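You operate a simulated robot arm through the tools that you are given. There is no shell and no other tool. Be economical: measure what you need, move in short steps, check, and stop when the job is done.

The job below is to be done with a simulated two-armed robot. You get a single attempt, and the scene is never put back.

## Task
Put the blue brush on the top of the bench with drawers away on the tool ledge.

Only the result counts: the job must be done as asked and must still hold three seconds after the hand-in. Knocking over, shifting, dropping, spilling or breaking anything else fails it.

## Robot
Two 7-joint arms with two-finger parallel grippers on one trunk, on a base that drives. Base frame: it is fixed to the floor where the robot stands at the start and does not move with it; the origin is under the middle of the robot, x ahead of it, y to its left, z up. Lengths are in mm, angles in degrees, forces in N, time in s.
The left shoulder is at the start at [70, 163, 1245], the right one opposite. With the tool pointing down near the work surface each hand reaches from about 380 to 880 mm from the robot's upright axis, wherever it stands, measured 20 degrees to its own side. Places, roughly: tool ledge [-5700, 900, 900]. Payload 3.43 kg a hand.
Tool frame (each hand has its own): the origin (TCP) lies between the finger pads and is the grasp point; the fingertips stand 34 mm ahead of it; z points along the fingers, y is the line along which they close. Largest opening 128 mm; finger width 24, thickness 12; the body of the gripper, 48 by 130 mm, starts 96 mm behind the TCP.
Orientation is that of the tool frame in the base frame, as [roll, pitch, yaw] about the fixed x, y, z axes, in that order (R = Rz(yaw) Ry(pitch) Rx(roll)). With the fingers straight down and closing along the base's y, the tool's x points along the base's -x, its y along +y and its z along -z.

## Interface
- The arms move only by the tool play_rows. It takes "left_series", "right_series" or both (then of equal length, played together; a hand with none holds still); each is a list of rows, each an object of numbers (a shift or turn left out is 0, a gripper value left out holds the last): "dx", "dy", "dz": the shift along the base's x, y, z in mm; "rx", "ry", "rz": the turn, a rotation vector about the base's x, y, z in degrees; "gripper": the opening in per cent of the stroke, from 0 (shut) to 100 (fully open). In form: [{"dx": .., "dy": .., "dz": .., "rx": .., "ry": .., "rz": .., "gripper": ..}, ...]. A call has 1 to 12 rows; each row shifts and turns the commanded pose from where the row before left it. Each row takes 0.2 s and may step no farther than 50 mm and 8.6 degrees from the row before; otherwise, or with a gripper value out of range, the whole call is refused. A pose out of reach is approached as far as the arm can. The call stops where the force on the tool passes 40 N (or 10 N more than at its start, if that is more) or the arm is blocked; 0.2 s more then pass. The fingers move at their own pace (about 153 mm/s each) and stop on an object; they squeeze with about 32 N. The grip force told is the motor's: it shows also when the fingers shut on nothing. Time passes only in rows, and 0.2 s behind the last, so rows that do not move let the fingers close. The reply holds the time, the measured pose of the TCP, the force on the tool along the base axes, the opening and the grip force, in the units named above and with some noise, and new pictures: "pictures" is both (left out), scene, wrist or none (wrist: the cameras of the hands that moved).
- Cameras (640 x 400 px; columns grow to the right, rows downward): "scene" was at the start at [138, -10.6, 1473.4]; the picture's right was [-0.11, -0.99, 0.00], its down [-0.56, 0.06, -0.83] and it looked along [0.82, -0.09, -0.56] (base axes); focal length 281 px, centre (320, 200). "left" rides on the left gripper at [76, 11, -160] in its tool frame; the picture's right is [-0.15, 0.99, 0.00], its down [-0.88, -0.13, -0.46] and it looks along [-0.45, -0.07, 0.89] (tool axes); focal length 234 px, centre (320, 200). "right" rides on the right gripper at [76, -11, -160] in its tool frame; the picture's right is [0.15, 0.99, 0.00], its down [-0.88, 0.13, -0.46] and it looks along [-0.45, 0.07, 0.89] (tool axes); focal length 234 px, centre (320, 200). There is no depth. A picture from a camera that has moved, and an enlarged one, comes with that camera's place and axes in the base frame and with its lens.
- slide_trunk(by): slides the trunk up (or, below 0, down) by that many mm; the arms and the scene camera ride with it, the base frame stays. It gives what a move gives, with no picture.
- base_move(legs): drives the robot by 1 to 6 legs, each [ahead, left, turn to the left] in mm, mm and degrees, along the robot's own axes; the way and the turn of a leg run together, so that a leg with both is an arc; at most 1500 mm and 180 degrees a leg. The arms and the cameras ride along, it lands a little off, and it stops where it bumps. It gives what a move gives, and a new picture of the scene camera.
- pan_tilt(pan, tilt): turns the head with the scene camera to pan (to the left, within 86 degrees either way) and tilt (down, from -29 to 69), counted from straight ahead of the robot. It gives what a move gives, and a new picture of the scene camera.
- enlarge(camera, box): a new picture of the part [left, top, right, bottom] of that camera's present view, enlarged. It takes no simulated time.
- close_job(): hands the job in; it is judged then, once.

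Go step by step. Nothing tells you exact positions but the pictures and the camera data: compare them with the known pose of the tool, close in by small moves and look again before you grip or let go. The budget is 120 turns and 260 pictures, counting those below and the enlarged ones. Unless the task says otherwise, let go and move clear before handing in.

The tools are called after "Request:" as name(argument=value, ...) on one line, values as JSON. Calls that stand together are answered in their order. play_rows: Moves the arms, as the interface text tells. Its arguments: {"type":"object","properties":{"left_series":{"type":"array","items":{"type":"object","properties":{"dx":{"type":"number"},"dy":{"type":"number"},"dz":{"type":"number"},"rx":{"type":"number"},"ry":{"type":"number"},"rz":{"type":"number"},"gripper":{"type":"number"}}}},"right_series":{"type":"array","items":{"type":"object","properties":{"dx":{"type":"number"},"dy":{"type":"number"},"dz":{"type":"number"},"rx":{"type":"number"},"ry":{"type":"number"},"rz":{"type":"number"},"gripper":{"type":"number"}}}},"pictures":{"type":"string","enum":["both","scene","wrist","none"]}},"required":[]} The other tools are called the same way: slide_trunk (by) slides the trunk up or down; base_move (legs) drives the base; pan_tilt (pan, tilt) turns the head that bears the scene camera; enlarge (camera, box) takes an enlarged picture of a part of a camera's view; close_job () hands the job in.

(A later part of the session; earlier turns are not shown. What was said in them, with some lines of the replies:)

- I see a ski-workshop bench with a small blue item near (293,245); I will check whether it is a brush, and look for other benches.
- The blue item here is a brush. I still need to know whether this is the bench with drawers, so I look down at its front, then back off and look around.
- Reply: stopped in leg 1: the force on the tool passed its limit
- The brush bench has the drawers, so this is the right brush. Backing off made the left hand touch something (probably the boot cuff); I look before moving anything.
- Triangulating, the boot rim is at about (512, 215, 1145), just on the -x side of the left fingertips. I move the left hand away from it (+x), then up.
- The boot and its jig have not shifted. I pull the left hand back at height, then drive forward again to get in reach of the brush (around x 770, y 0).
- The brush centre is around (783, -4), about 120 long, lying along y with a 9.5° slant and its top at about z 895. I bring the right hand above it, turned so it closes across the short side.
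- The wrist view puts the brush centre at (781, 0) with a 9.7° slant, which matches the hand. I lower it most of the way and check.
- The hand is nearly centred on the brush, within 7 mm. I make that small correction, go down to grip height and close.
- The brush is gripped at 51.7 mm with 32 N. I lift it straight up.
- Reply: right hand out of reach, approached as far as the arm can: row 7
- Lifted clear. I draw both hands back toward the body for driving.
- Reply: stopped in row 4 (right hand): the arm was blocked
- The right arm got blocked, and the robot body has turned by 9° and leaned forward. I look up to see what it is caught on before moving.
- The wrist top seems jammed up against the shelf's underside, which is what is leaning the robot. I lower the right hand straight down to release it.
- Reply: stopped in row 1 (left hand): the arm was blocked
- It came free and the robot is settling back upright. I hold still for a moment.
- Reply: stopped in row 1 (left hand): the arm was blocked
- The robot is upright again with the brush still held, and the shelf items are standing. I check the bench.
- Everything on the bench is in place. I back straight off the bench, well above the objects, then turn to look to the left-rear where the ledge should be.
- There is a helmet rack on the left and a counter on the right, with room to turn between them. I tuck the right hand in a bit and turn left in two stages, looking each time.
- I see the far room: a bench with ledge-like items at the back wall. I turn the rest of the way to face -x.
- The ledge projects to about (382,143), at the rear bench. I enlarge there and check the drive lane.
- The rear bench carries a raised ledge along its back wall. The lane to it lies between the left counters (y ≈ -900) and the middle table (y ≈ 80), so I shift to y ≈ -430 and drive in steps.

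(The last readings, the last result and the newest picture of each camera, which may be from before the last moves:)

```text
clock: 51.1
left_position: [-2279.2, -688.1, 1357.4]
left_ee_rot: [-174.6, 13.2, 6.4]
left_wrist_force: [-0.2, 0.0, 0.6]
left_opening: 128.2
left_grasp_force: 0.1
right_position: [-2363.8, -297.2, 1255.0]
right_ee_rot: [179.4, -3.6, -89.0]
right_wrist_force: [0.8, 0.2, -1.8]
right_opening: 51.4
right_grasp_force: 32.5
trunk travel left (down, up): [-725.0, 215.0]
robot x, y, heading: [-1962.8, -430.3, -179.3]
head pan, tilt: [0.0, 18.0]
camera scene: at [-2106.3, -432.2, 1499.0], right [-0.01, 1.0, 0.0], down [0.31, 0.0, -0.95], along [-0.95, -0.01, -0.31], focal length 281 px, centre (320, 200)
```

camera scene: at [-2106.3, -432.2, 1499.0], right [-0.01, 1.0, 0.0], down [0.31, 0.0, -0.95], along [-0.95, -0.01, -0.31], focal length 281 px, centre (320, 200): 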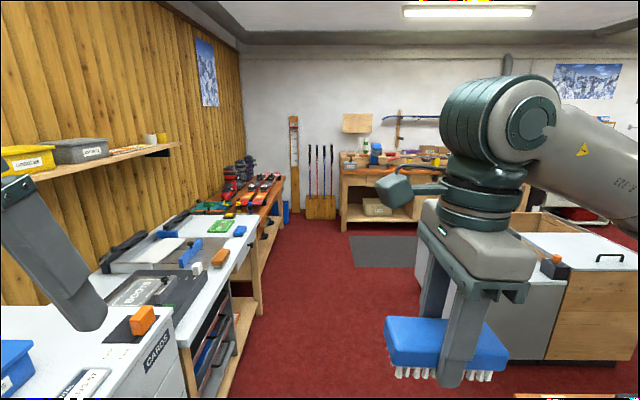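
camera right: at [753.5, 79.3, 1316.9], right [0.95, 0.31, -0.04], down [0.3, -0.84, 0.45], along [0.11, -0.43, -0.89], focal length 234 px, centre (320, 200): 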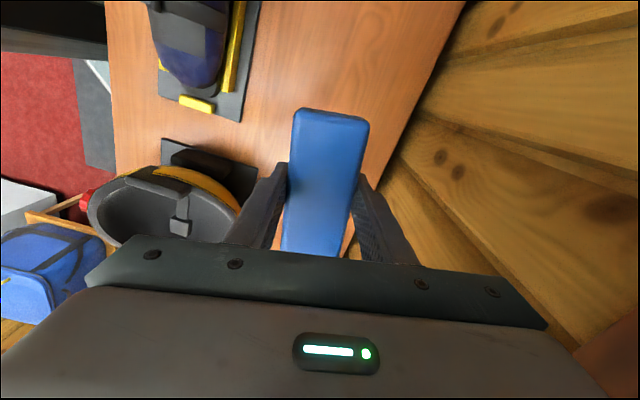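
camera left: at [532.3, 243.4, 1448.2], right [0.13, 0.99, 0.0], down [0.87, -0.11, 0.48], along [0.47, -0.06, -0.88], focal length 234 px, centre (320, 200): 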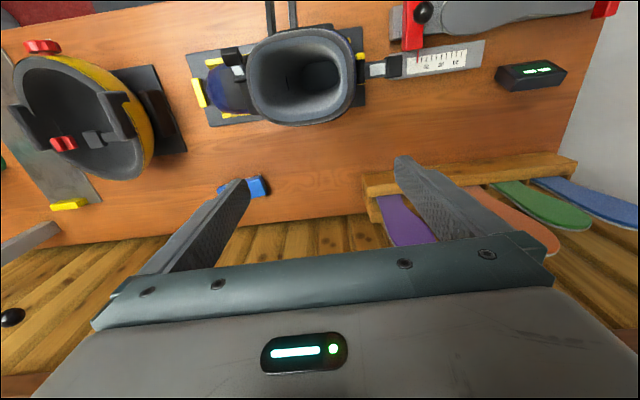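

Lane is clear. I continue ahead.

Request:
base_move(legs=[[1400, 0, 0]])

Request:
pan_tilt(pan=-25, tilt=25)

```text
clock: 58.2
left_position: [-3711.1, -696.9, 1358.2]
left_ee_rot: [-174.6, 13.3, 6.0]
left_wrist_force: [-0.3, -0.8, -0.5]
left_opening: 127.9
left_grasp_force: 0.1
right_position: [-3795.2, -304.8, 1253.4]
right_ee_rot: [179.6, -3.7, -89.4]
right_wrist_force: [0.3, 1.0, -0.9]
right_opening: 51.6
right_grasp_force: 32.8
trunk travel left (down, up): [-725.0, 215.0]
robot x, y, heading: [-3393.5, -440.8, -179.9]
head pan, tilt: [0.0, 18.0]
camera scene: at [-3537.4, -441.9, 1499.0], right [0.0, 1.0, 0.0], down [0.31, 0.0, -0.95], along [-0.95, 0.0, -0.31], focal length 281 px, centre (320, 200)
```

scene: 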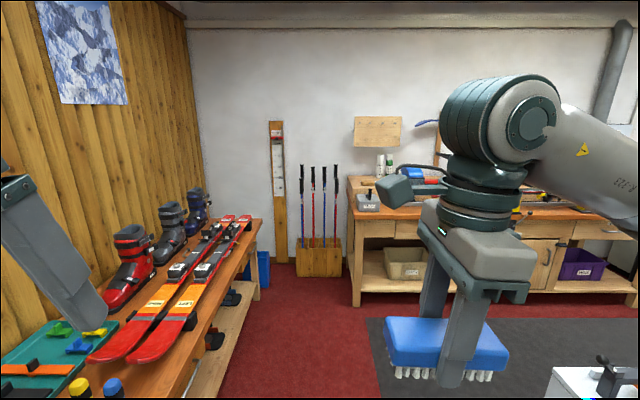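

```text
clock: 59.1
left_position: [-3711.8, -697.0, 1357.3]
left_ee_rot: [-174.6, 13.2, 6.1]
left_wrist_force: [0.6, -1.1, 0.7]
left_opening: 128.0
left_grasp_force: 0.1
right_position: [-3794.6, -304.6, 1253.8]
right_ee_rot: [179.6, -3.7, -89.4]
right_wrist_force: [-0.8, 0.6, -0.7]
right_opening: 51.2
right_grasp_force: 31.9
trunk travel left (down, up): [-725.0, 215.0]
robot x, y, heading: [-3393.4, -437.8, -179.7]
head pan, tilt: [-25.0, 25.0]
camera scene: at [-3527.9, -403.0, 1487.7], right [0.42, 0.91, 0.0], down [0.38, -0.18, -0.91], along [-0.82, 0.38, -0.42], focal length 281 px, centre (320, 200)
```

scene: 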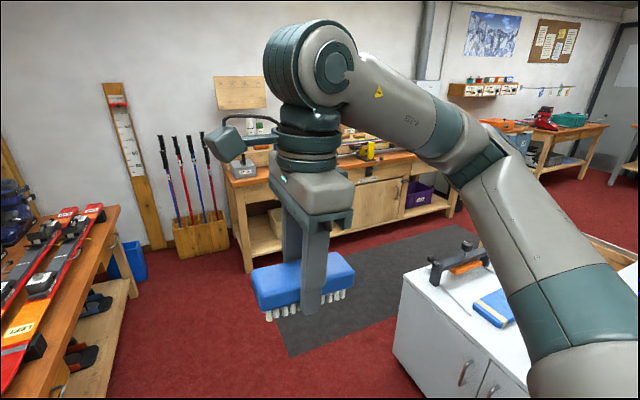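

The rear bench front is at about x = -5430, spanning y from -200 to 2100. I drive on past the white cabinet (its rear end is near x -4330), then slide right.

Request:
base_move(legs=[[1400, 0, 0], [0, -1100, 0]])

Request:
pan_tilt(pan=0, tilt=32)

```text
clock: 71.3
left_position: [-5102.9, 411.5, 1358.0]
left_ee_rot: [-174.6, 13.2, 5.4]
left_wrist_force: [-0.6, 0.1, -0.8]
left_opening: 127.9
left_grasp_force: 0.1
right_position: [-5182.5, 803.8, 1254.1]
right_ee_rot: [179.5, -3.6, -90.1]
right_wrist_force: [0.0, -0.4, -1.0]
right_opening: 51.3
right_grasp_force: 32.1
trunk travel left (down, up): [-725.0, 215.0]
robot x, y, heading: [-4782.1, 666.3, 179.8]
head pan, tilt: [-25.0, 25.0]
camera scene: at [-4916.7, 703.6, 1487.7], right [0.43, 0.9, 0.0], down [0.38, -0.18, -0.91], along [-0.82, 0.39, -0.42], focal length 281 px, centre (320, 200)
```

scene: 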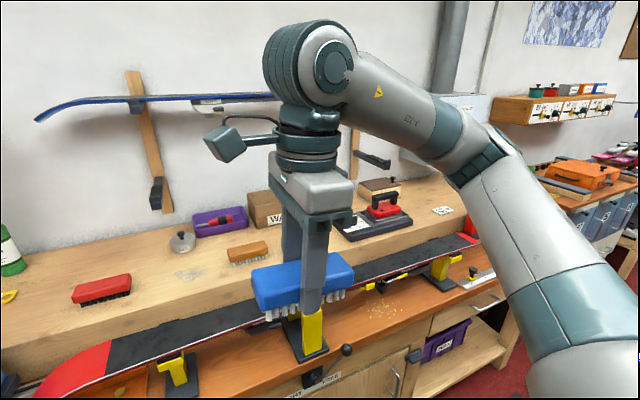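

```text
clock: 72.2
left_position: [-5103.6, 411.3, 1358.5]
left_ee_rot: [-174.6, 13.3, 5.5]
left_wrist_force: [0.2, 0.3, 0.1]
left_opening: 128.0
left_grasp_force: 0.2
right_position: [-5182.1, 804.6, 1255.0]
right_ee_rot: [179.5, -3.7, -90.1]
right_wrist_force: [0.3, -0.1, -2.0]
right_opening: 51.4
right_grasp_force: 32.1
trunk travel left (down, up): [-725.0, 215.0]
robot x, y, heading: [-4784.7, 665.8, 179.6]
head pan, tilt: [0.0, 32.0]
camera scene: at [-4923.1, 665.1, 1476.6], right [0.01, 1.0, 0.0], down [0.53, 0.0, -0.85], along [-0.85, 0.01, -0.53], focal length 281 px, centre (320, 200)
```

scene: 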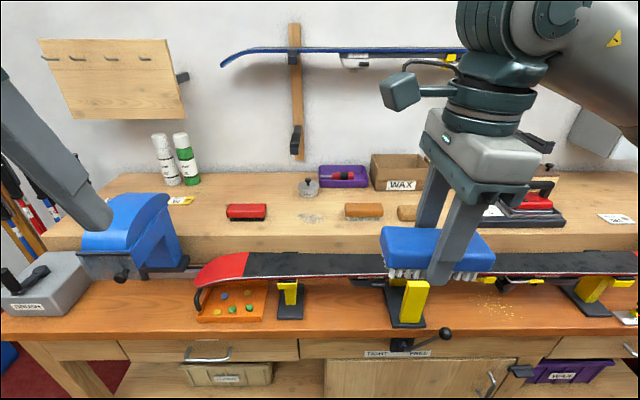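

The ledge is the raised wood strip behind the clamped ski, with a red and a brown brush on it and a free gap between them (near px 306, y ≈ 625). I drive closer and slightly left so the right arm can reach that gap.

Request:
base_move(legs=[[0, 150, 0], [220, 0, 0]])

Request:
play_rows(right_series=[{"rx": 3.7}, {}], pictures="wrist")

```text
clock: 74.8
left_position: [-5323.1, 265.5, 1358.4]
left_ee_rot: [-174.7, 13.2, 5.0]
left_wrist_force: [-0.1, 1.2, -0.7]
left_opening: 128.1
left_grasp_force: 0.0
right_position: [-5400.3, 656.8, 1254.3]
right_ee_rot: [179.5, -3.7, -90.3]
right_wrist_force: [-0.2, 0.2, -1.5]
right_opening: 51.4
right_grasp_force: 31.8
trunk travel left (down, up): [-725.0, 215.0]
robot x, y, heading: [-5001.0, 515.4, 179.3]
head pan, tilt: [0.0, 32.0]
camera scene: at [-5141.3, 517.1, 1476.7], right [0.01, 1.0, 0.0], down [0.53, -0.01, -0.85], along [-0.85, 0.01, -0.53], focal length 281 px, centre (320, 200)
```

scene: 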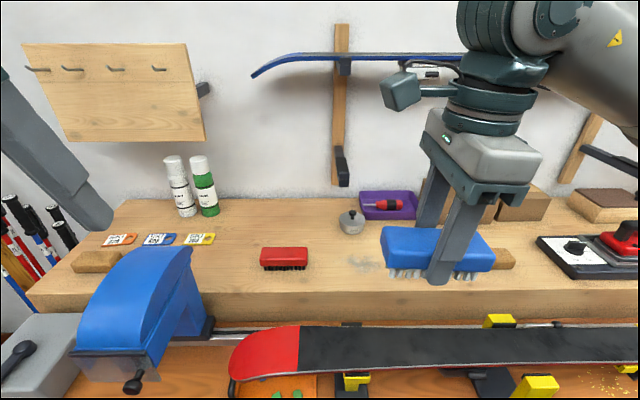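

```text
clock: 75.5
left_position: [-5322.8, 265.9, 1358.7]
left_ee_rot: [-174.5, 13.3, 5.1]
left_wrist_force: [0.0, -0.1, 0.0]
left_opening: 128.2
left_grasp_force: 0.0
right_position: [-5401.0, 657.8, 1253.8]
right_ee_rot: [179.5, 0.0, -90.3]
right_wrist_force: [-0.2, 0.1, -1.1]
right_opening: 51.3
right_grasp_force: 32.1
trunk travel left (down, up): [-725.0, 215.0]
robot x, y, heading: [-5000.2, 514.4, 179.5]
head pan, tilt: [0.0, 32.0]
camera right: at [-5388.5, 583.2, 1414.4], right [-0.99, -0.14, 0.01], down [-0.12, 0.88, 0.46], along [-0.07, 0.45, -0.89], focal length 234 px, centre (320, 200)
```

right: 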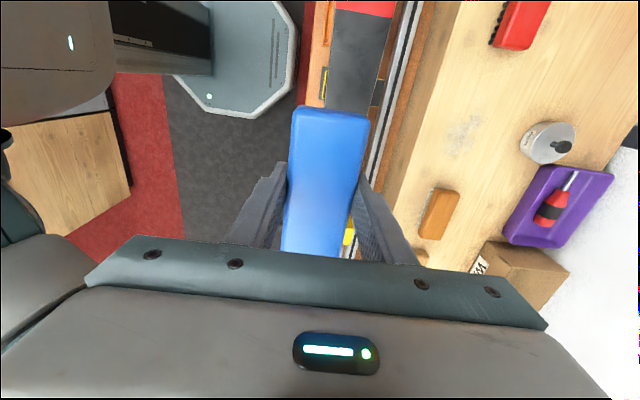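

Triangulating the red brush from the two views gives a ledge top of z ≈ 902 at x ≈ -5700, with the free gap at y 490–760. I bring the brush above (-5710, 625).

Request:
play_rows(right_series=[{"dx": -30, "dy": -5, "dz": -30}, {"dx": -35, "dy": -5, "dz": -30}, {"dx": -35, "dy": -5, "dz": -30}, {"dx": -35, "dy": -5, "dz": -30}, {"dx": -35, "dy": -5, "dz": -30}, {"dx": -35, "dy": -4, "dz": -24}, {"dx": -35, "dy": -4}, {"dx": -35}, {"dx": -34}, {}])

```text
clock: 77.7
left_position: [-5323.3, 265.0, 1359.1]
left_ee_rot: [-174.6, 13.3, 5.1]
left_wrist_force: [0.3, 0.3, -1.3]
left_opening: 127.9
left_grasp_force: 0.0
right_position: [-5709.5, 623.8, 1079.7]
right_ee_rot: [179.5, 0.0, -90.3]
right_wrist_force: [-0.1, 0.3, -0.6]
right_opening: 51.0
right_grasp_force: 32.0
trunk travel left (down, up): [-725.0, 215.0]
robot x, y, heading: [-4997.6, 517.7, 179.3]
head pan, tilt: [0.0, 32.0]
camera scene: at [-5142.1, 517.6, 1476.6], right [0.01, 1.0, 0.0], down [0.53, -0.01, -0.85], along [-0.85, 0.01, -0.53], focal length 281 px, centre (320, 200)
camera right: at [-5697.3, 549.5, 1240.7], right [-0.99, -0.14, 0.01], down [-0.12, 0.88, 0.46], along [-0.07, 0.45, -0.89], focal length 234 px, centre (320, 200)
```

scene: 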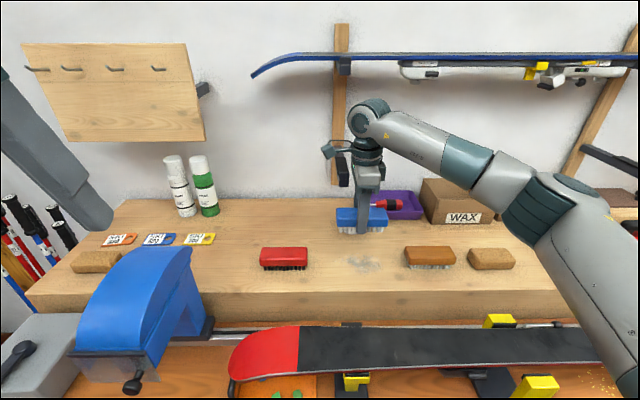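
right: 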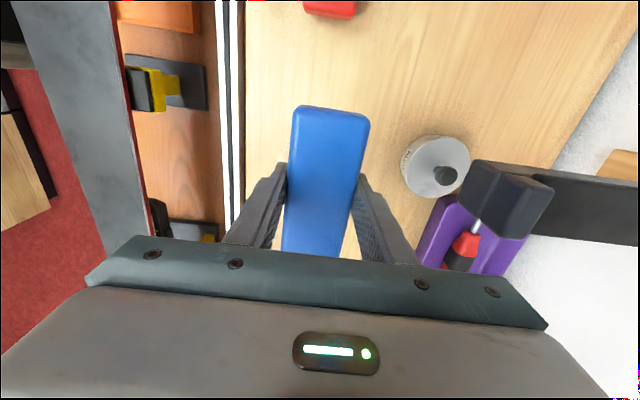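

A black wall bracket's tip is near (-5785, 583, 1165), close to the gripper body, so I ease 25 mm toward the front and then descend most of the way.

Request:
play_rows(right_series=[{"dx": 25}, {"dz": -30}, {"dz": -30}, {"dz": -30}, {"dz": -20}, {}])

Request:
enlarge(camera="scene", box=[260, 150, 460, 310])

```text
clock: 79.0
left_position: [-5322.7, 265.3, 1359.2]
left_ee_rot: [-174.7, 13.3, 5.1]
left_wrist_force: [0.2, -0.1, -0.5]
left_opening: 128.0
left_grasp_force: 0.1
right_position: [-5683.5, 625.0, 970.4]
right_ee_rot: [179.5, -0.1, -90.3]
right_wrist_force: [0.8, 0.4, -1.5]
right_opening: 51.3
right_grasp_force: 32.1
trunk travel left (down, up): [-725.0, 215.0]
robot x, y, heading: [-5004.9, 516.3, 179.4]
head pan, tilt: [0.0, 32.0]
camera scene: at [-5142.4, 517.1, 1476.5], right [0.01, 1.0, 0.0], down [0.53, -0.01, -0.85], along [-0.85, 0.01, -0.53], focal length 281 px, centre (320, 200)
camera right: at [-5672.4, 549.9, 1130.7], right [-0.99, -0.14, 0.01], down [-0.12, 0.88, 0.46], along [-0.07, 0.45, -0.89], focal length 234 px, centre (320, 200)
```

scene: 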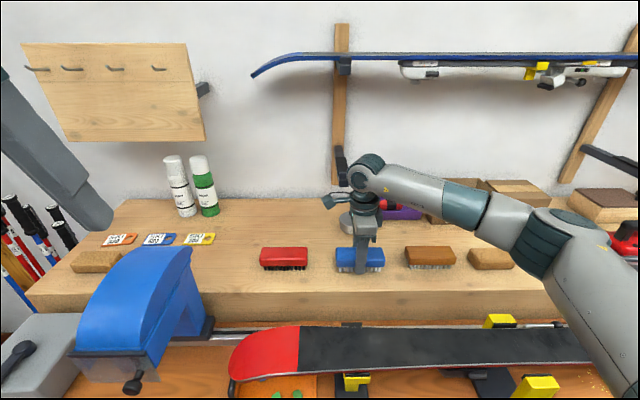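
right: 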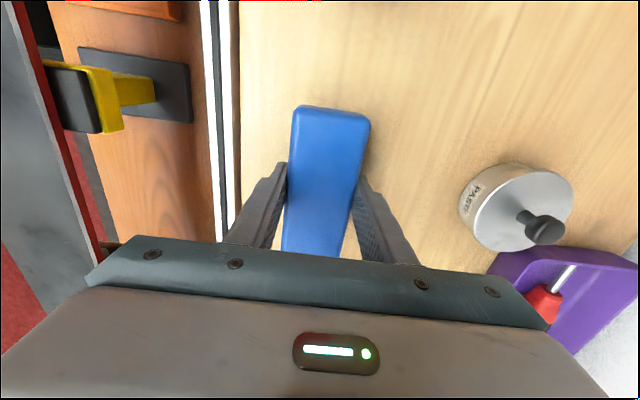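

```text
2.50 times, centred on (360, 230) of scene
camera zoom: at [-5142.4, 517.1, 1476.5], right [0.01, 1.0, 0.0], down [0.53, -0.01, -0.85], along [-0.85, 0.01, -0.53], focal length 704 px, centre (220, 125)
```

zoom: 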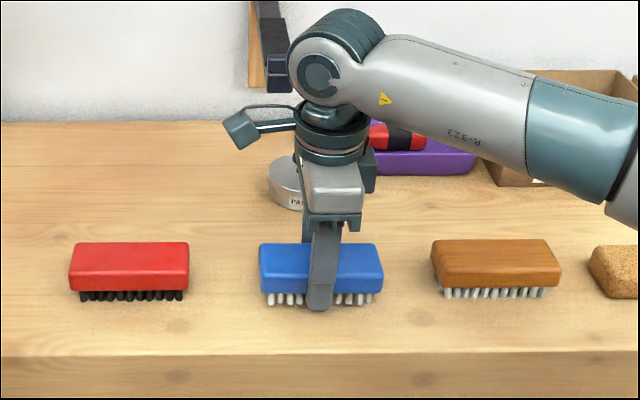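

The brush hovers about 27 mm above the clear spot, well back from the edge. I lower in small steps watching for contact.

Request:
play_rows(right_series=[{"dz": -6}, {"dz": -6}, {"dz": -5}, {"dz": -4}, {}], pictures="none")

Request:
enlarge(camera="scene", box=[300, 210, 420, 290])

```text
clock: 80.0
left_position: [-5321.9, 264.6, 1359.3]
left_ee_rot: [-174.6, 13.4, 5.1]
left_wrist_force: [-0.3, -0.3, -0.8]
left_opening: 128.2
left_grasp_force: 0.0
right_position: [-5686.6, 625.1, 960.4]
right_ee_rot: [178.8, -0.3, -90.3]
right_wrist_force: [7.5, 1.2, 19.3]
right_opening: 51.5
right_grasp_force: 32.2
trunk travel left (down, up): [-725.0, 215.0]
robot x, y, heading: [-5008.0, 517.5, 179.2]
head pan, tilt: [0.0, 32.0]
stopped in row 4 (right hand): the force on the tool passed its limit (the readings are from after the stop); the commanded pose is now the measured one
```

```text
5.00 times, centred on (360, 250) of scene
camera zoom: at [-5140.3, 517.0, 1476.7], right [0.01, 1.0, 0.0], down [0.53, -0.01, -0.85], along [-0.85, 0.01, -0.53], focal length 1407 px, centre (120, -50)
```

zoom: 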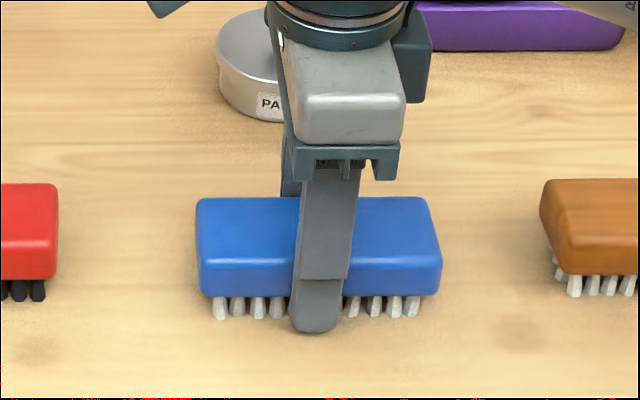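

The brush touched down (force 19 N up at TCP z 960). I ease the pressure slightly and open the fingers part-way.

Request:
play_rows(right_series=[{"dz": 1}, {"gripper": 45}, {"gripper": 66}, {}])

Request:
enlarge(camera="scene", box=[300, 210, 420, 290])

```text
clock: 81.0
left_position: [-5323.9, 265.0, 1359.6]
left_ee_rot: [-174.6, 13.3, 5.0]
left_wrist_force: [-0.8, -0.5, -0.6]
left_opening: 128.1
left_grasp_force: 0.1
right_position: [-5689.0, 625.1, 958.5]
right_ee_rot: [178.9, -0.1, -90.2]
right_wrist_force: [-0.7, 0.5, 0.0]
right_opening: 84.3
right_grasp_force: 0.0
trunk travel left (down, up): [-725.0, 215.0]
robot x, y, heading: [-4998.6, 515.6, 179.4]
head pan, tilt: [0.0, 32.0]
camera scene: at [-5142.9, 517.2, 1476.5], right [0.01, 1.0, 0.0], down [0.53, -0.01, -0.85], along [-0.85, 0.01, -0.53], focal length 281 px, centre (320, 200)
camera right: at [-5674.7, 550.6, 1118.0], right [-0.99, -0.14, 0.02], down [-0.12, 0.88, 0.45], along [-0.08, 0.45, -0.89], focal length 234 px, centre (320, 200)
```

scene: 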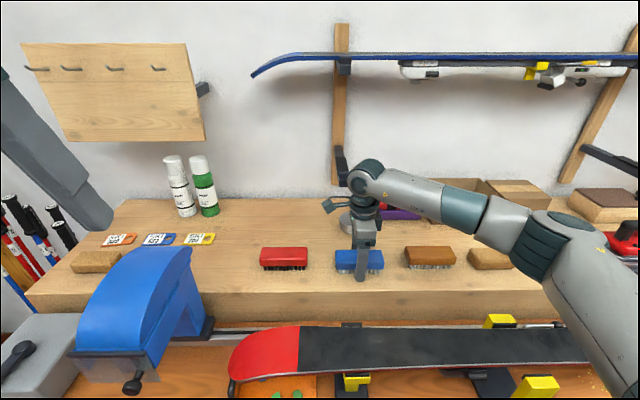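
right: 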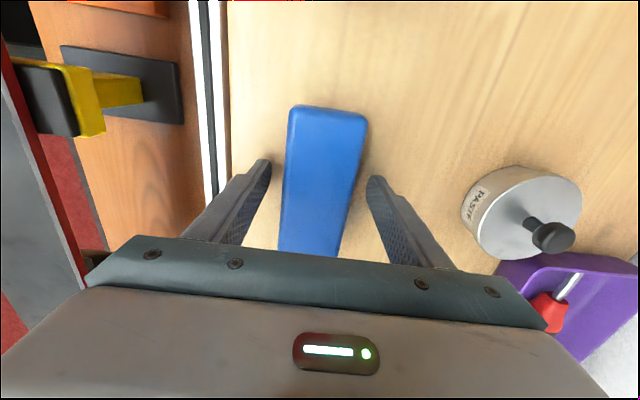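

```text
5.00 times, centred on (360, 250) of scene
camera zoom: at [-5142.9, 517.2, 1476.5], right [0.01, 1.0, 0.0], down [0.53, -0.01, -0.85], along [-0.85, 0.01, -0.53], focal length 1407 px, centre (120, -50)
```

zoom: 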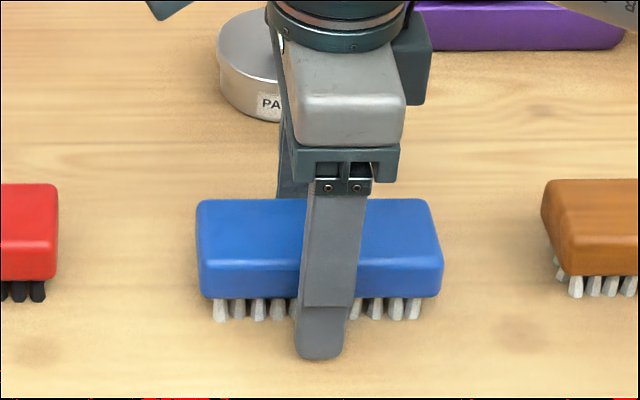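

Released, and the brush stands flat on the ledge. I rise straight up and draw the hand back.

Request:
play_rows(right_series=[{"dz": 20}, {"dz": 30}, {"dz": 40}, {"dx": 10, "dz": 30}, {"dx": 40, "dz": 20}, {"dx": 50, "dz": 20}, {"dx": 50}, {"dx": 50}, {"dx": 50}, {}])

Request:
enlarge(camera="scene", box=[240, 170, 440, 300])

```text
refused: row 6 steps farther than a row can; nothing moved
```

```text
3.08 times, centred on (340, 235) of scene
camera zoom: at [-5142.9, 517.2, 1476.5], right [0.01, 1.0, 0.0], down [0.53, -0.01, -0.85], along [-0.85, 0.01, -0.53], focal length 866 px, centre (258, 92)
```

zoom: 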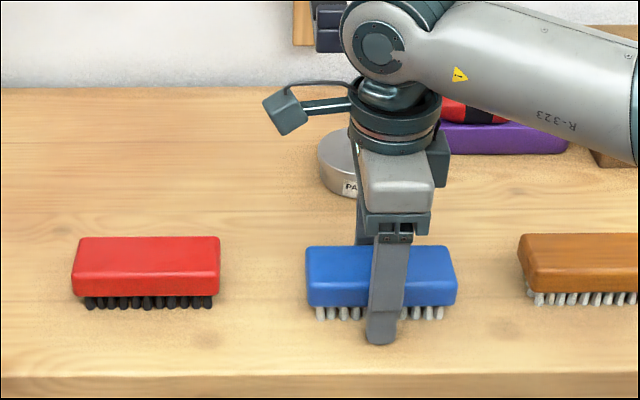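

One row was too long, so nothing moved; I repeat the retreat with shorter rows.

Request:
play_rows(right_series=[{"dz": 20}, {"dz": 30}, {"dz": 40}, {"dx": 10, "dz": 30}, {"dx": 35, "dz": 15}, {"dx": 40, "dz": 15}, {"dx": 45}, {"dx": 45}, {"dx": 45}, {}])

Request:
enlarge(camera="scene", box=[240, 170, 440, 300])

```text
clock: 83.2
left_position: [-5324.8, 265.2, 1358.7]
left_ee_rot: [-174.6, 13.3, 5.2]
left_wrist_force: [-0.7, -0.6, 0.0]
left_opening: 127.9
left_grasp_force: 0.1
right_position: [-5466.8, 624.7, 1108.0]
right_ee_rot: [179.0, -0.2, -90.3]
right_wrist_force: [0.6, 0.5, -0.7]
right_opening: 84.6
right_grasp_force: 0.0
trunk travel left (down, up): [-725.0, 215.0]
robot x, y, heading: [-5003.3, 511.8, 179.6]
head pan, tilt: [0.0, 32.0]
camera scene: at [-5143.2, 517.2, 1476.5], right [0.01, 1.0, 0.0], down [0.53, -0.01, -0.85], along [-0.85, 0.01, -0.53], focal length 281 px, centre (320, 200)
camera right: at [-5453.4, 550.6, 1268.1], right [-0.99, -0.14, 0.02], down [-0.12, 0.88, 0.45], along [-0.08, 0.45, -0.89], focal length 234 px, centre (320, 200)
```

scene: 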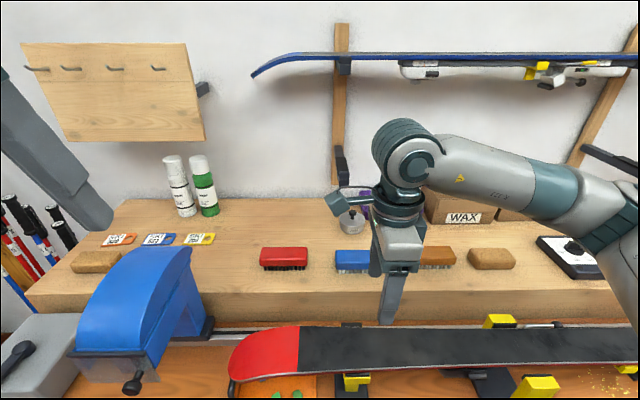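
right: 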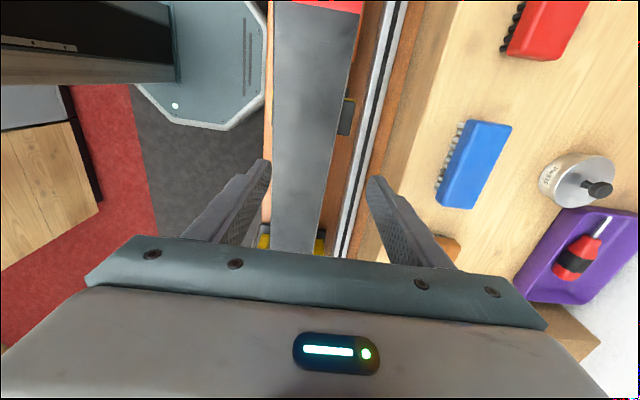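

```text
3.08 times, centred on (340, 235) of scene
camera zoom: at [-5143.2, 517.2, 1476.5], right [0.01, 1.0, 0.0], down [0.53, -0.01, -0.85], along [-0.85, 0.01, -0.53], focal length 866 px, centre (258, 92)
```

zoom: 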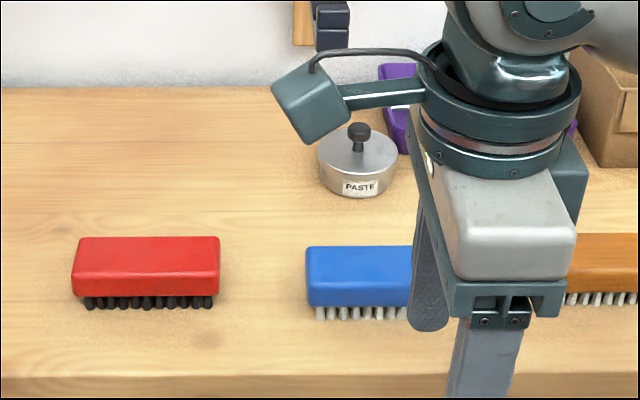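

The blue brush stands on the tool ledge between the red and brown brushes, the hand is clear and nothing else has moved. I hand in.

Request:
close_job()

```text
The job is handed in.
```

The blue brush from the bench with drawers is now standing on the tool ledge, between the red and brown brushes, and the job is handed in.

Two contacts happened along the way:
- **Boot:** the left hand touched the ski boot while I was backing off. The boot and its jig had not shifted when I checked.
- **Shelf:** the right arm caught on the wall shelf while I was drawing it back with the brush. This leaned and turned the robot. It came free and settled upright, the brush stayed in the grip, and everything on the shelf and bench looked in place afterwards.
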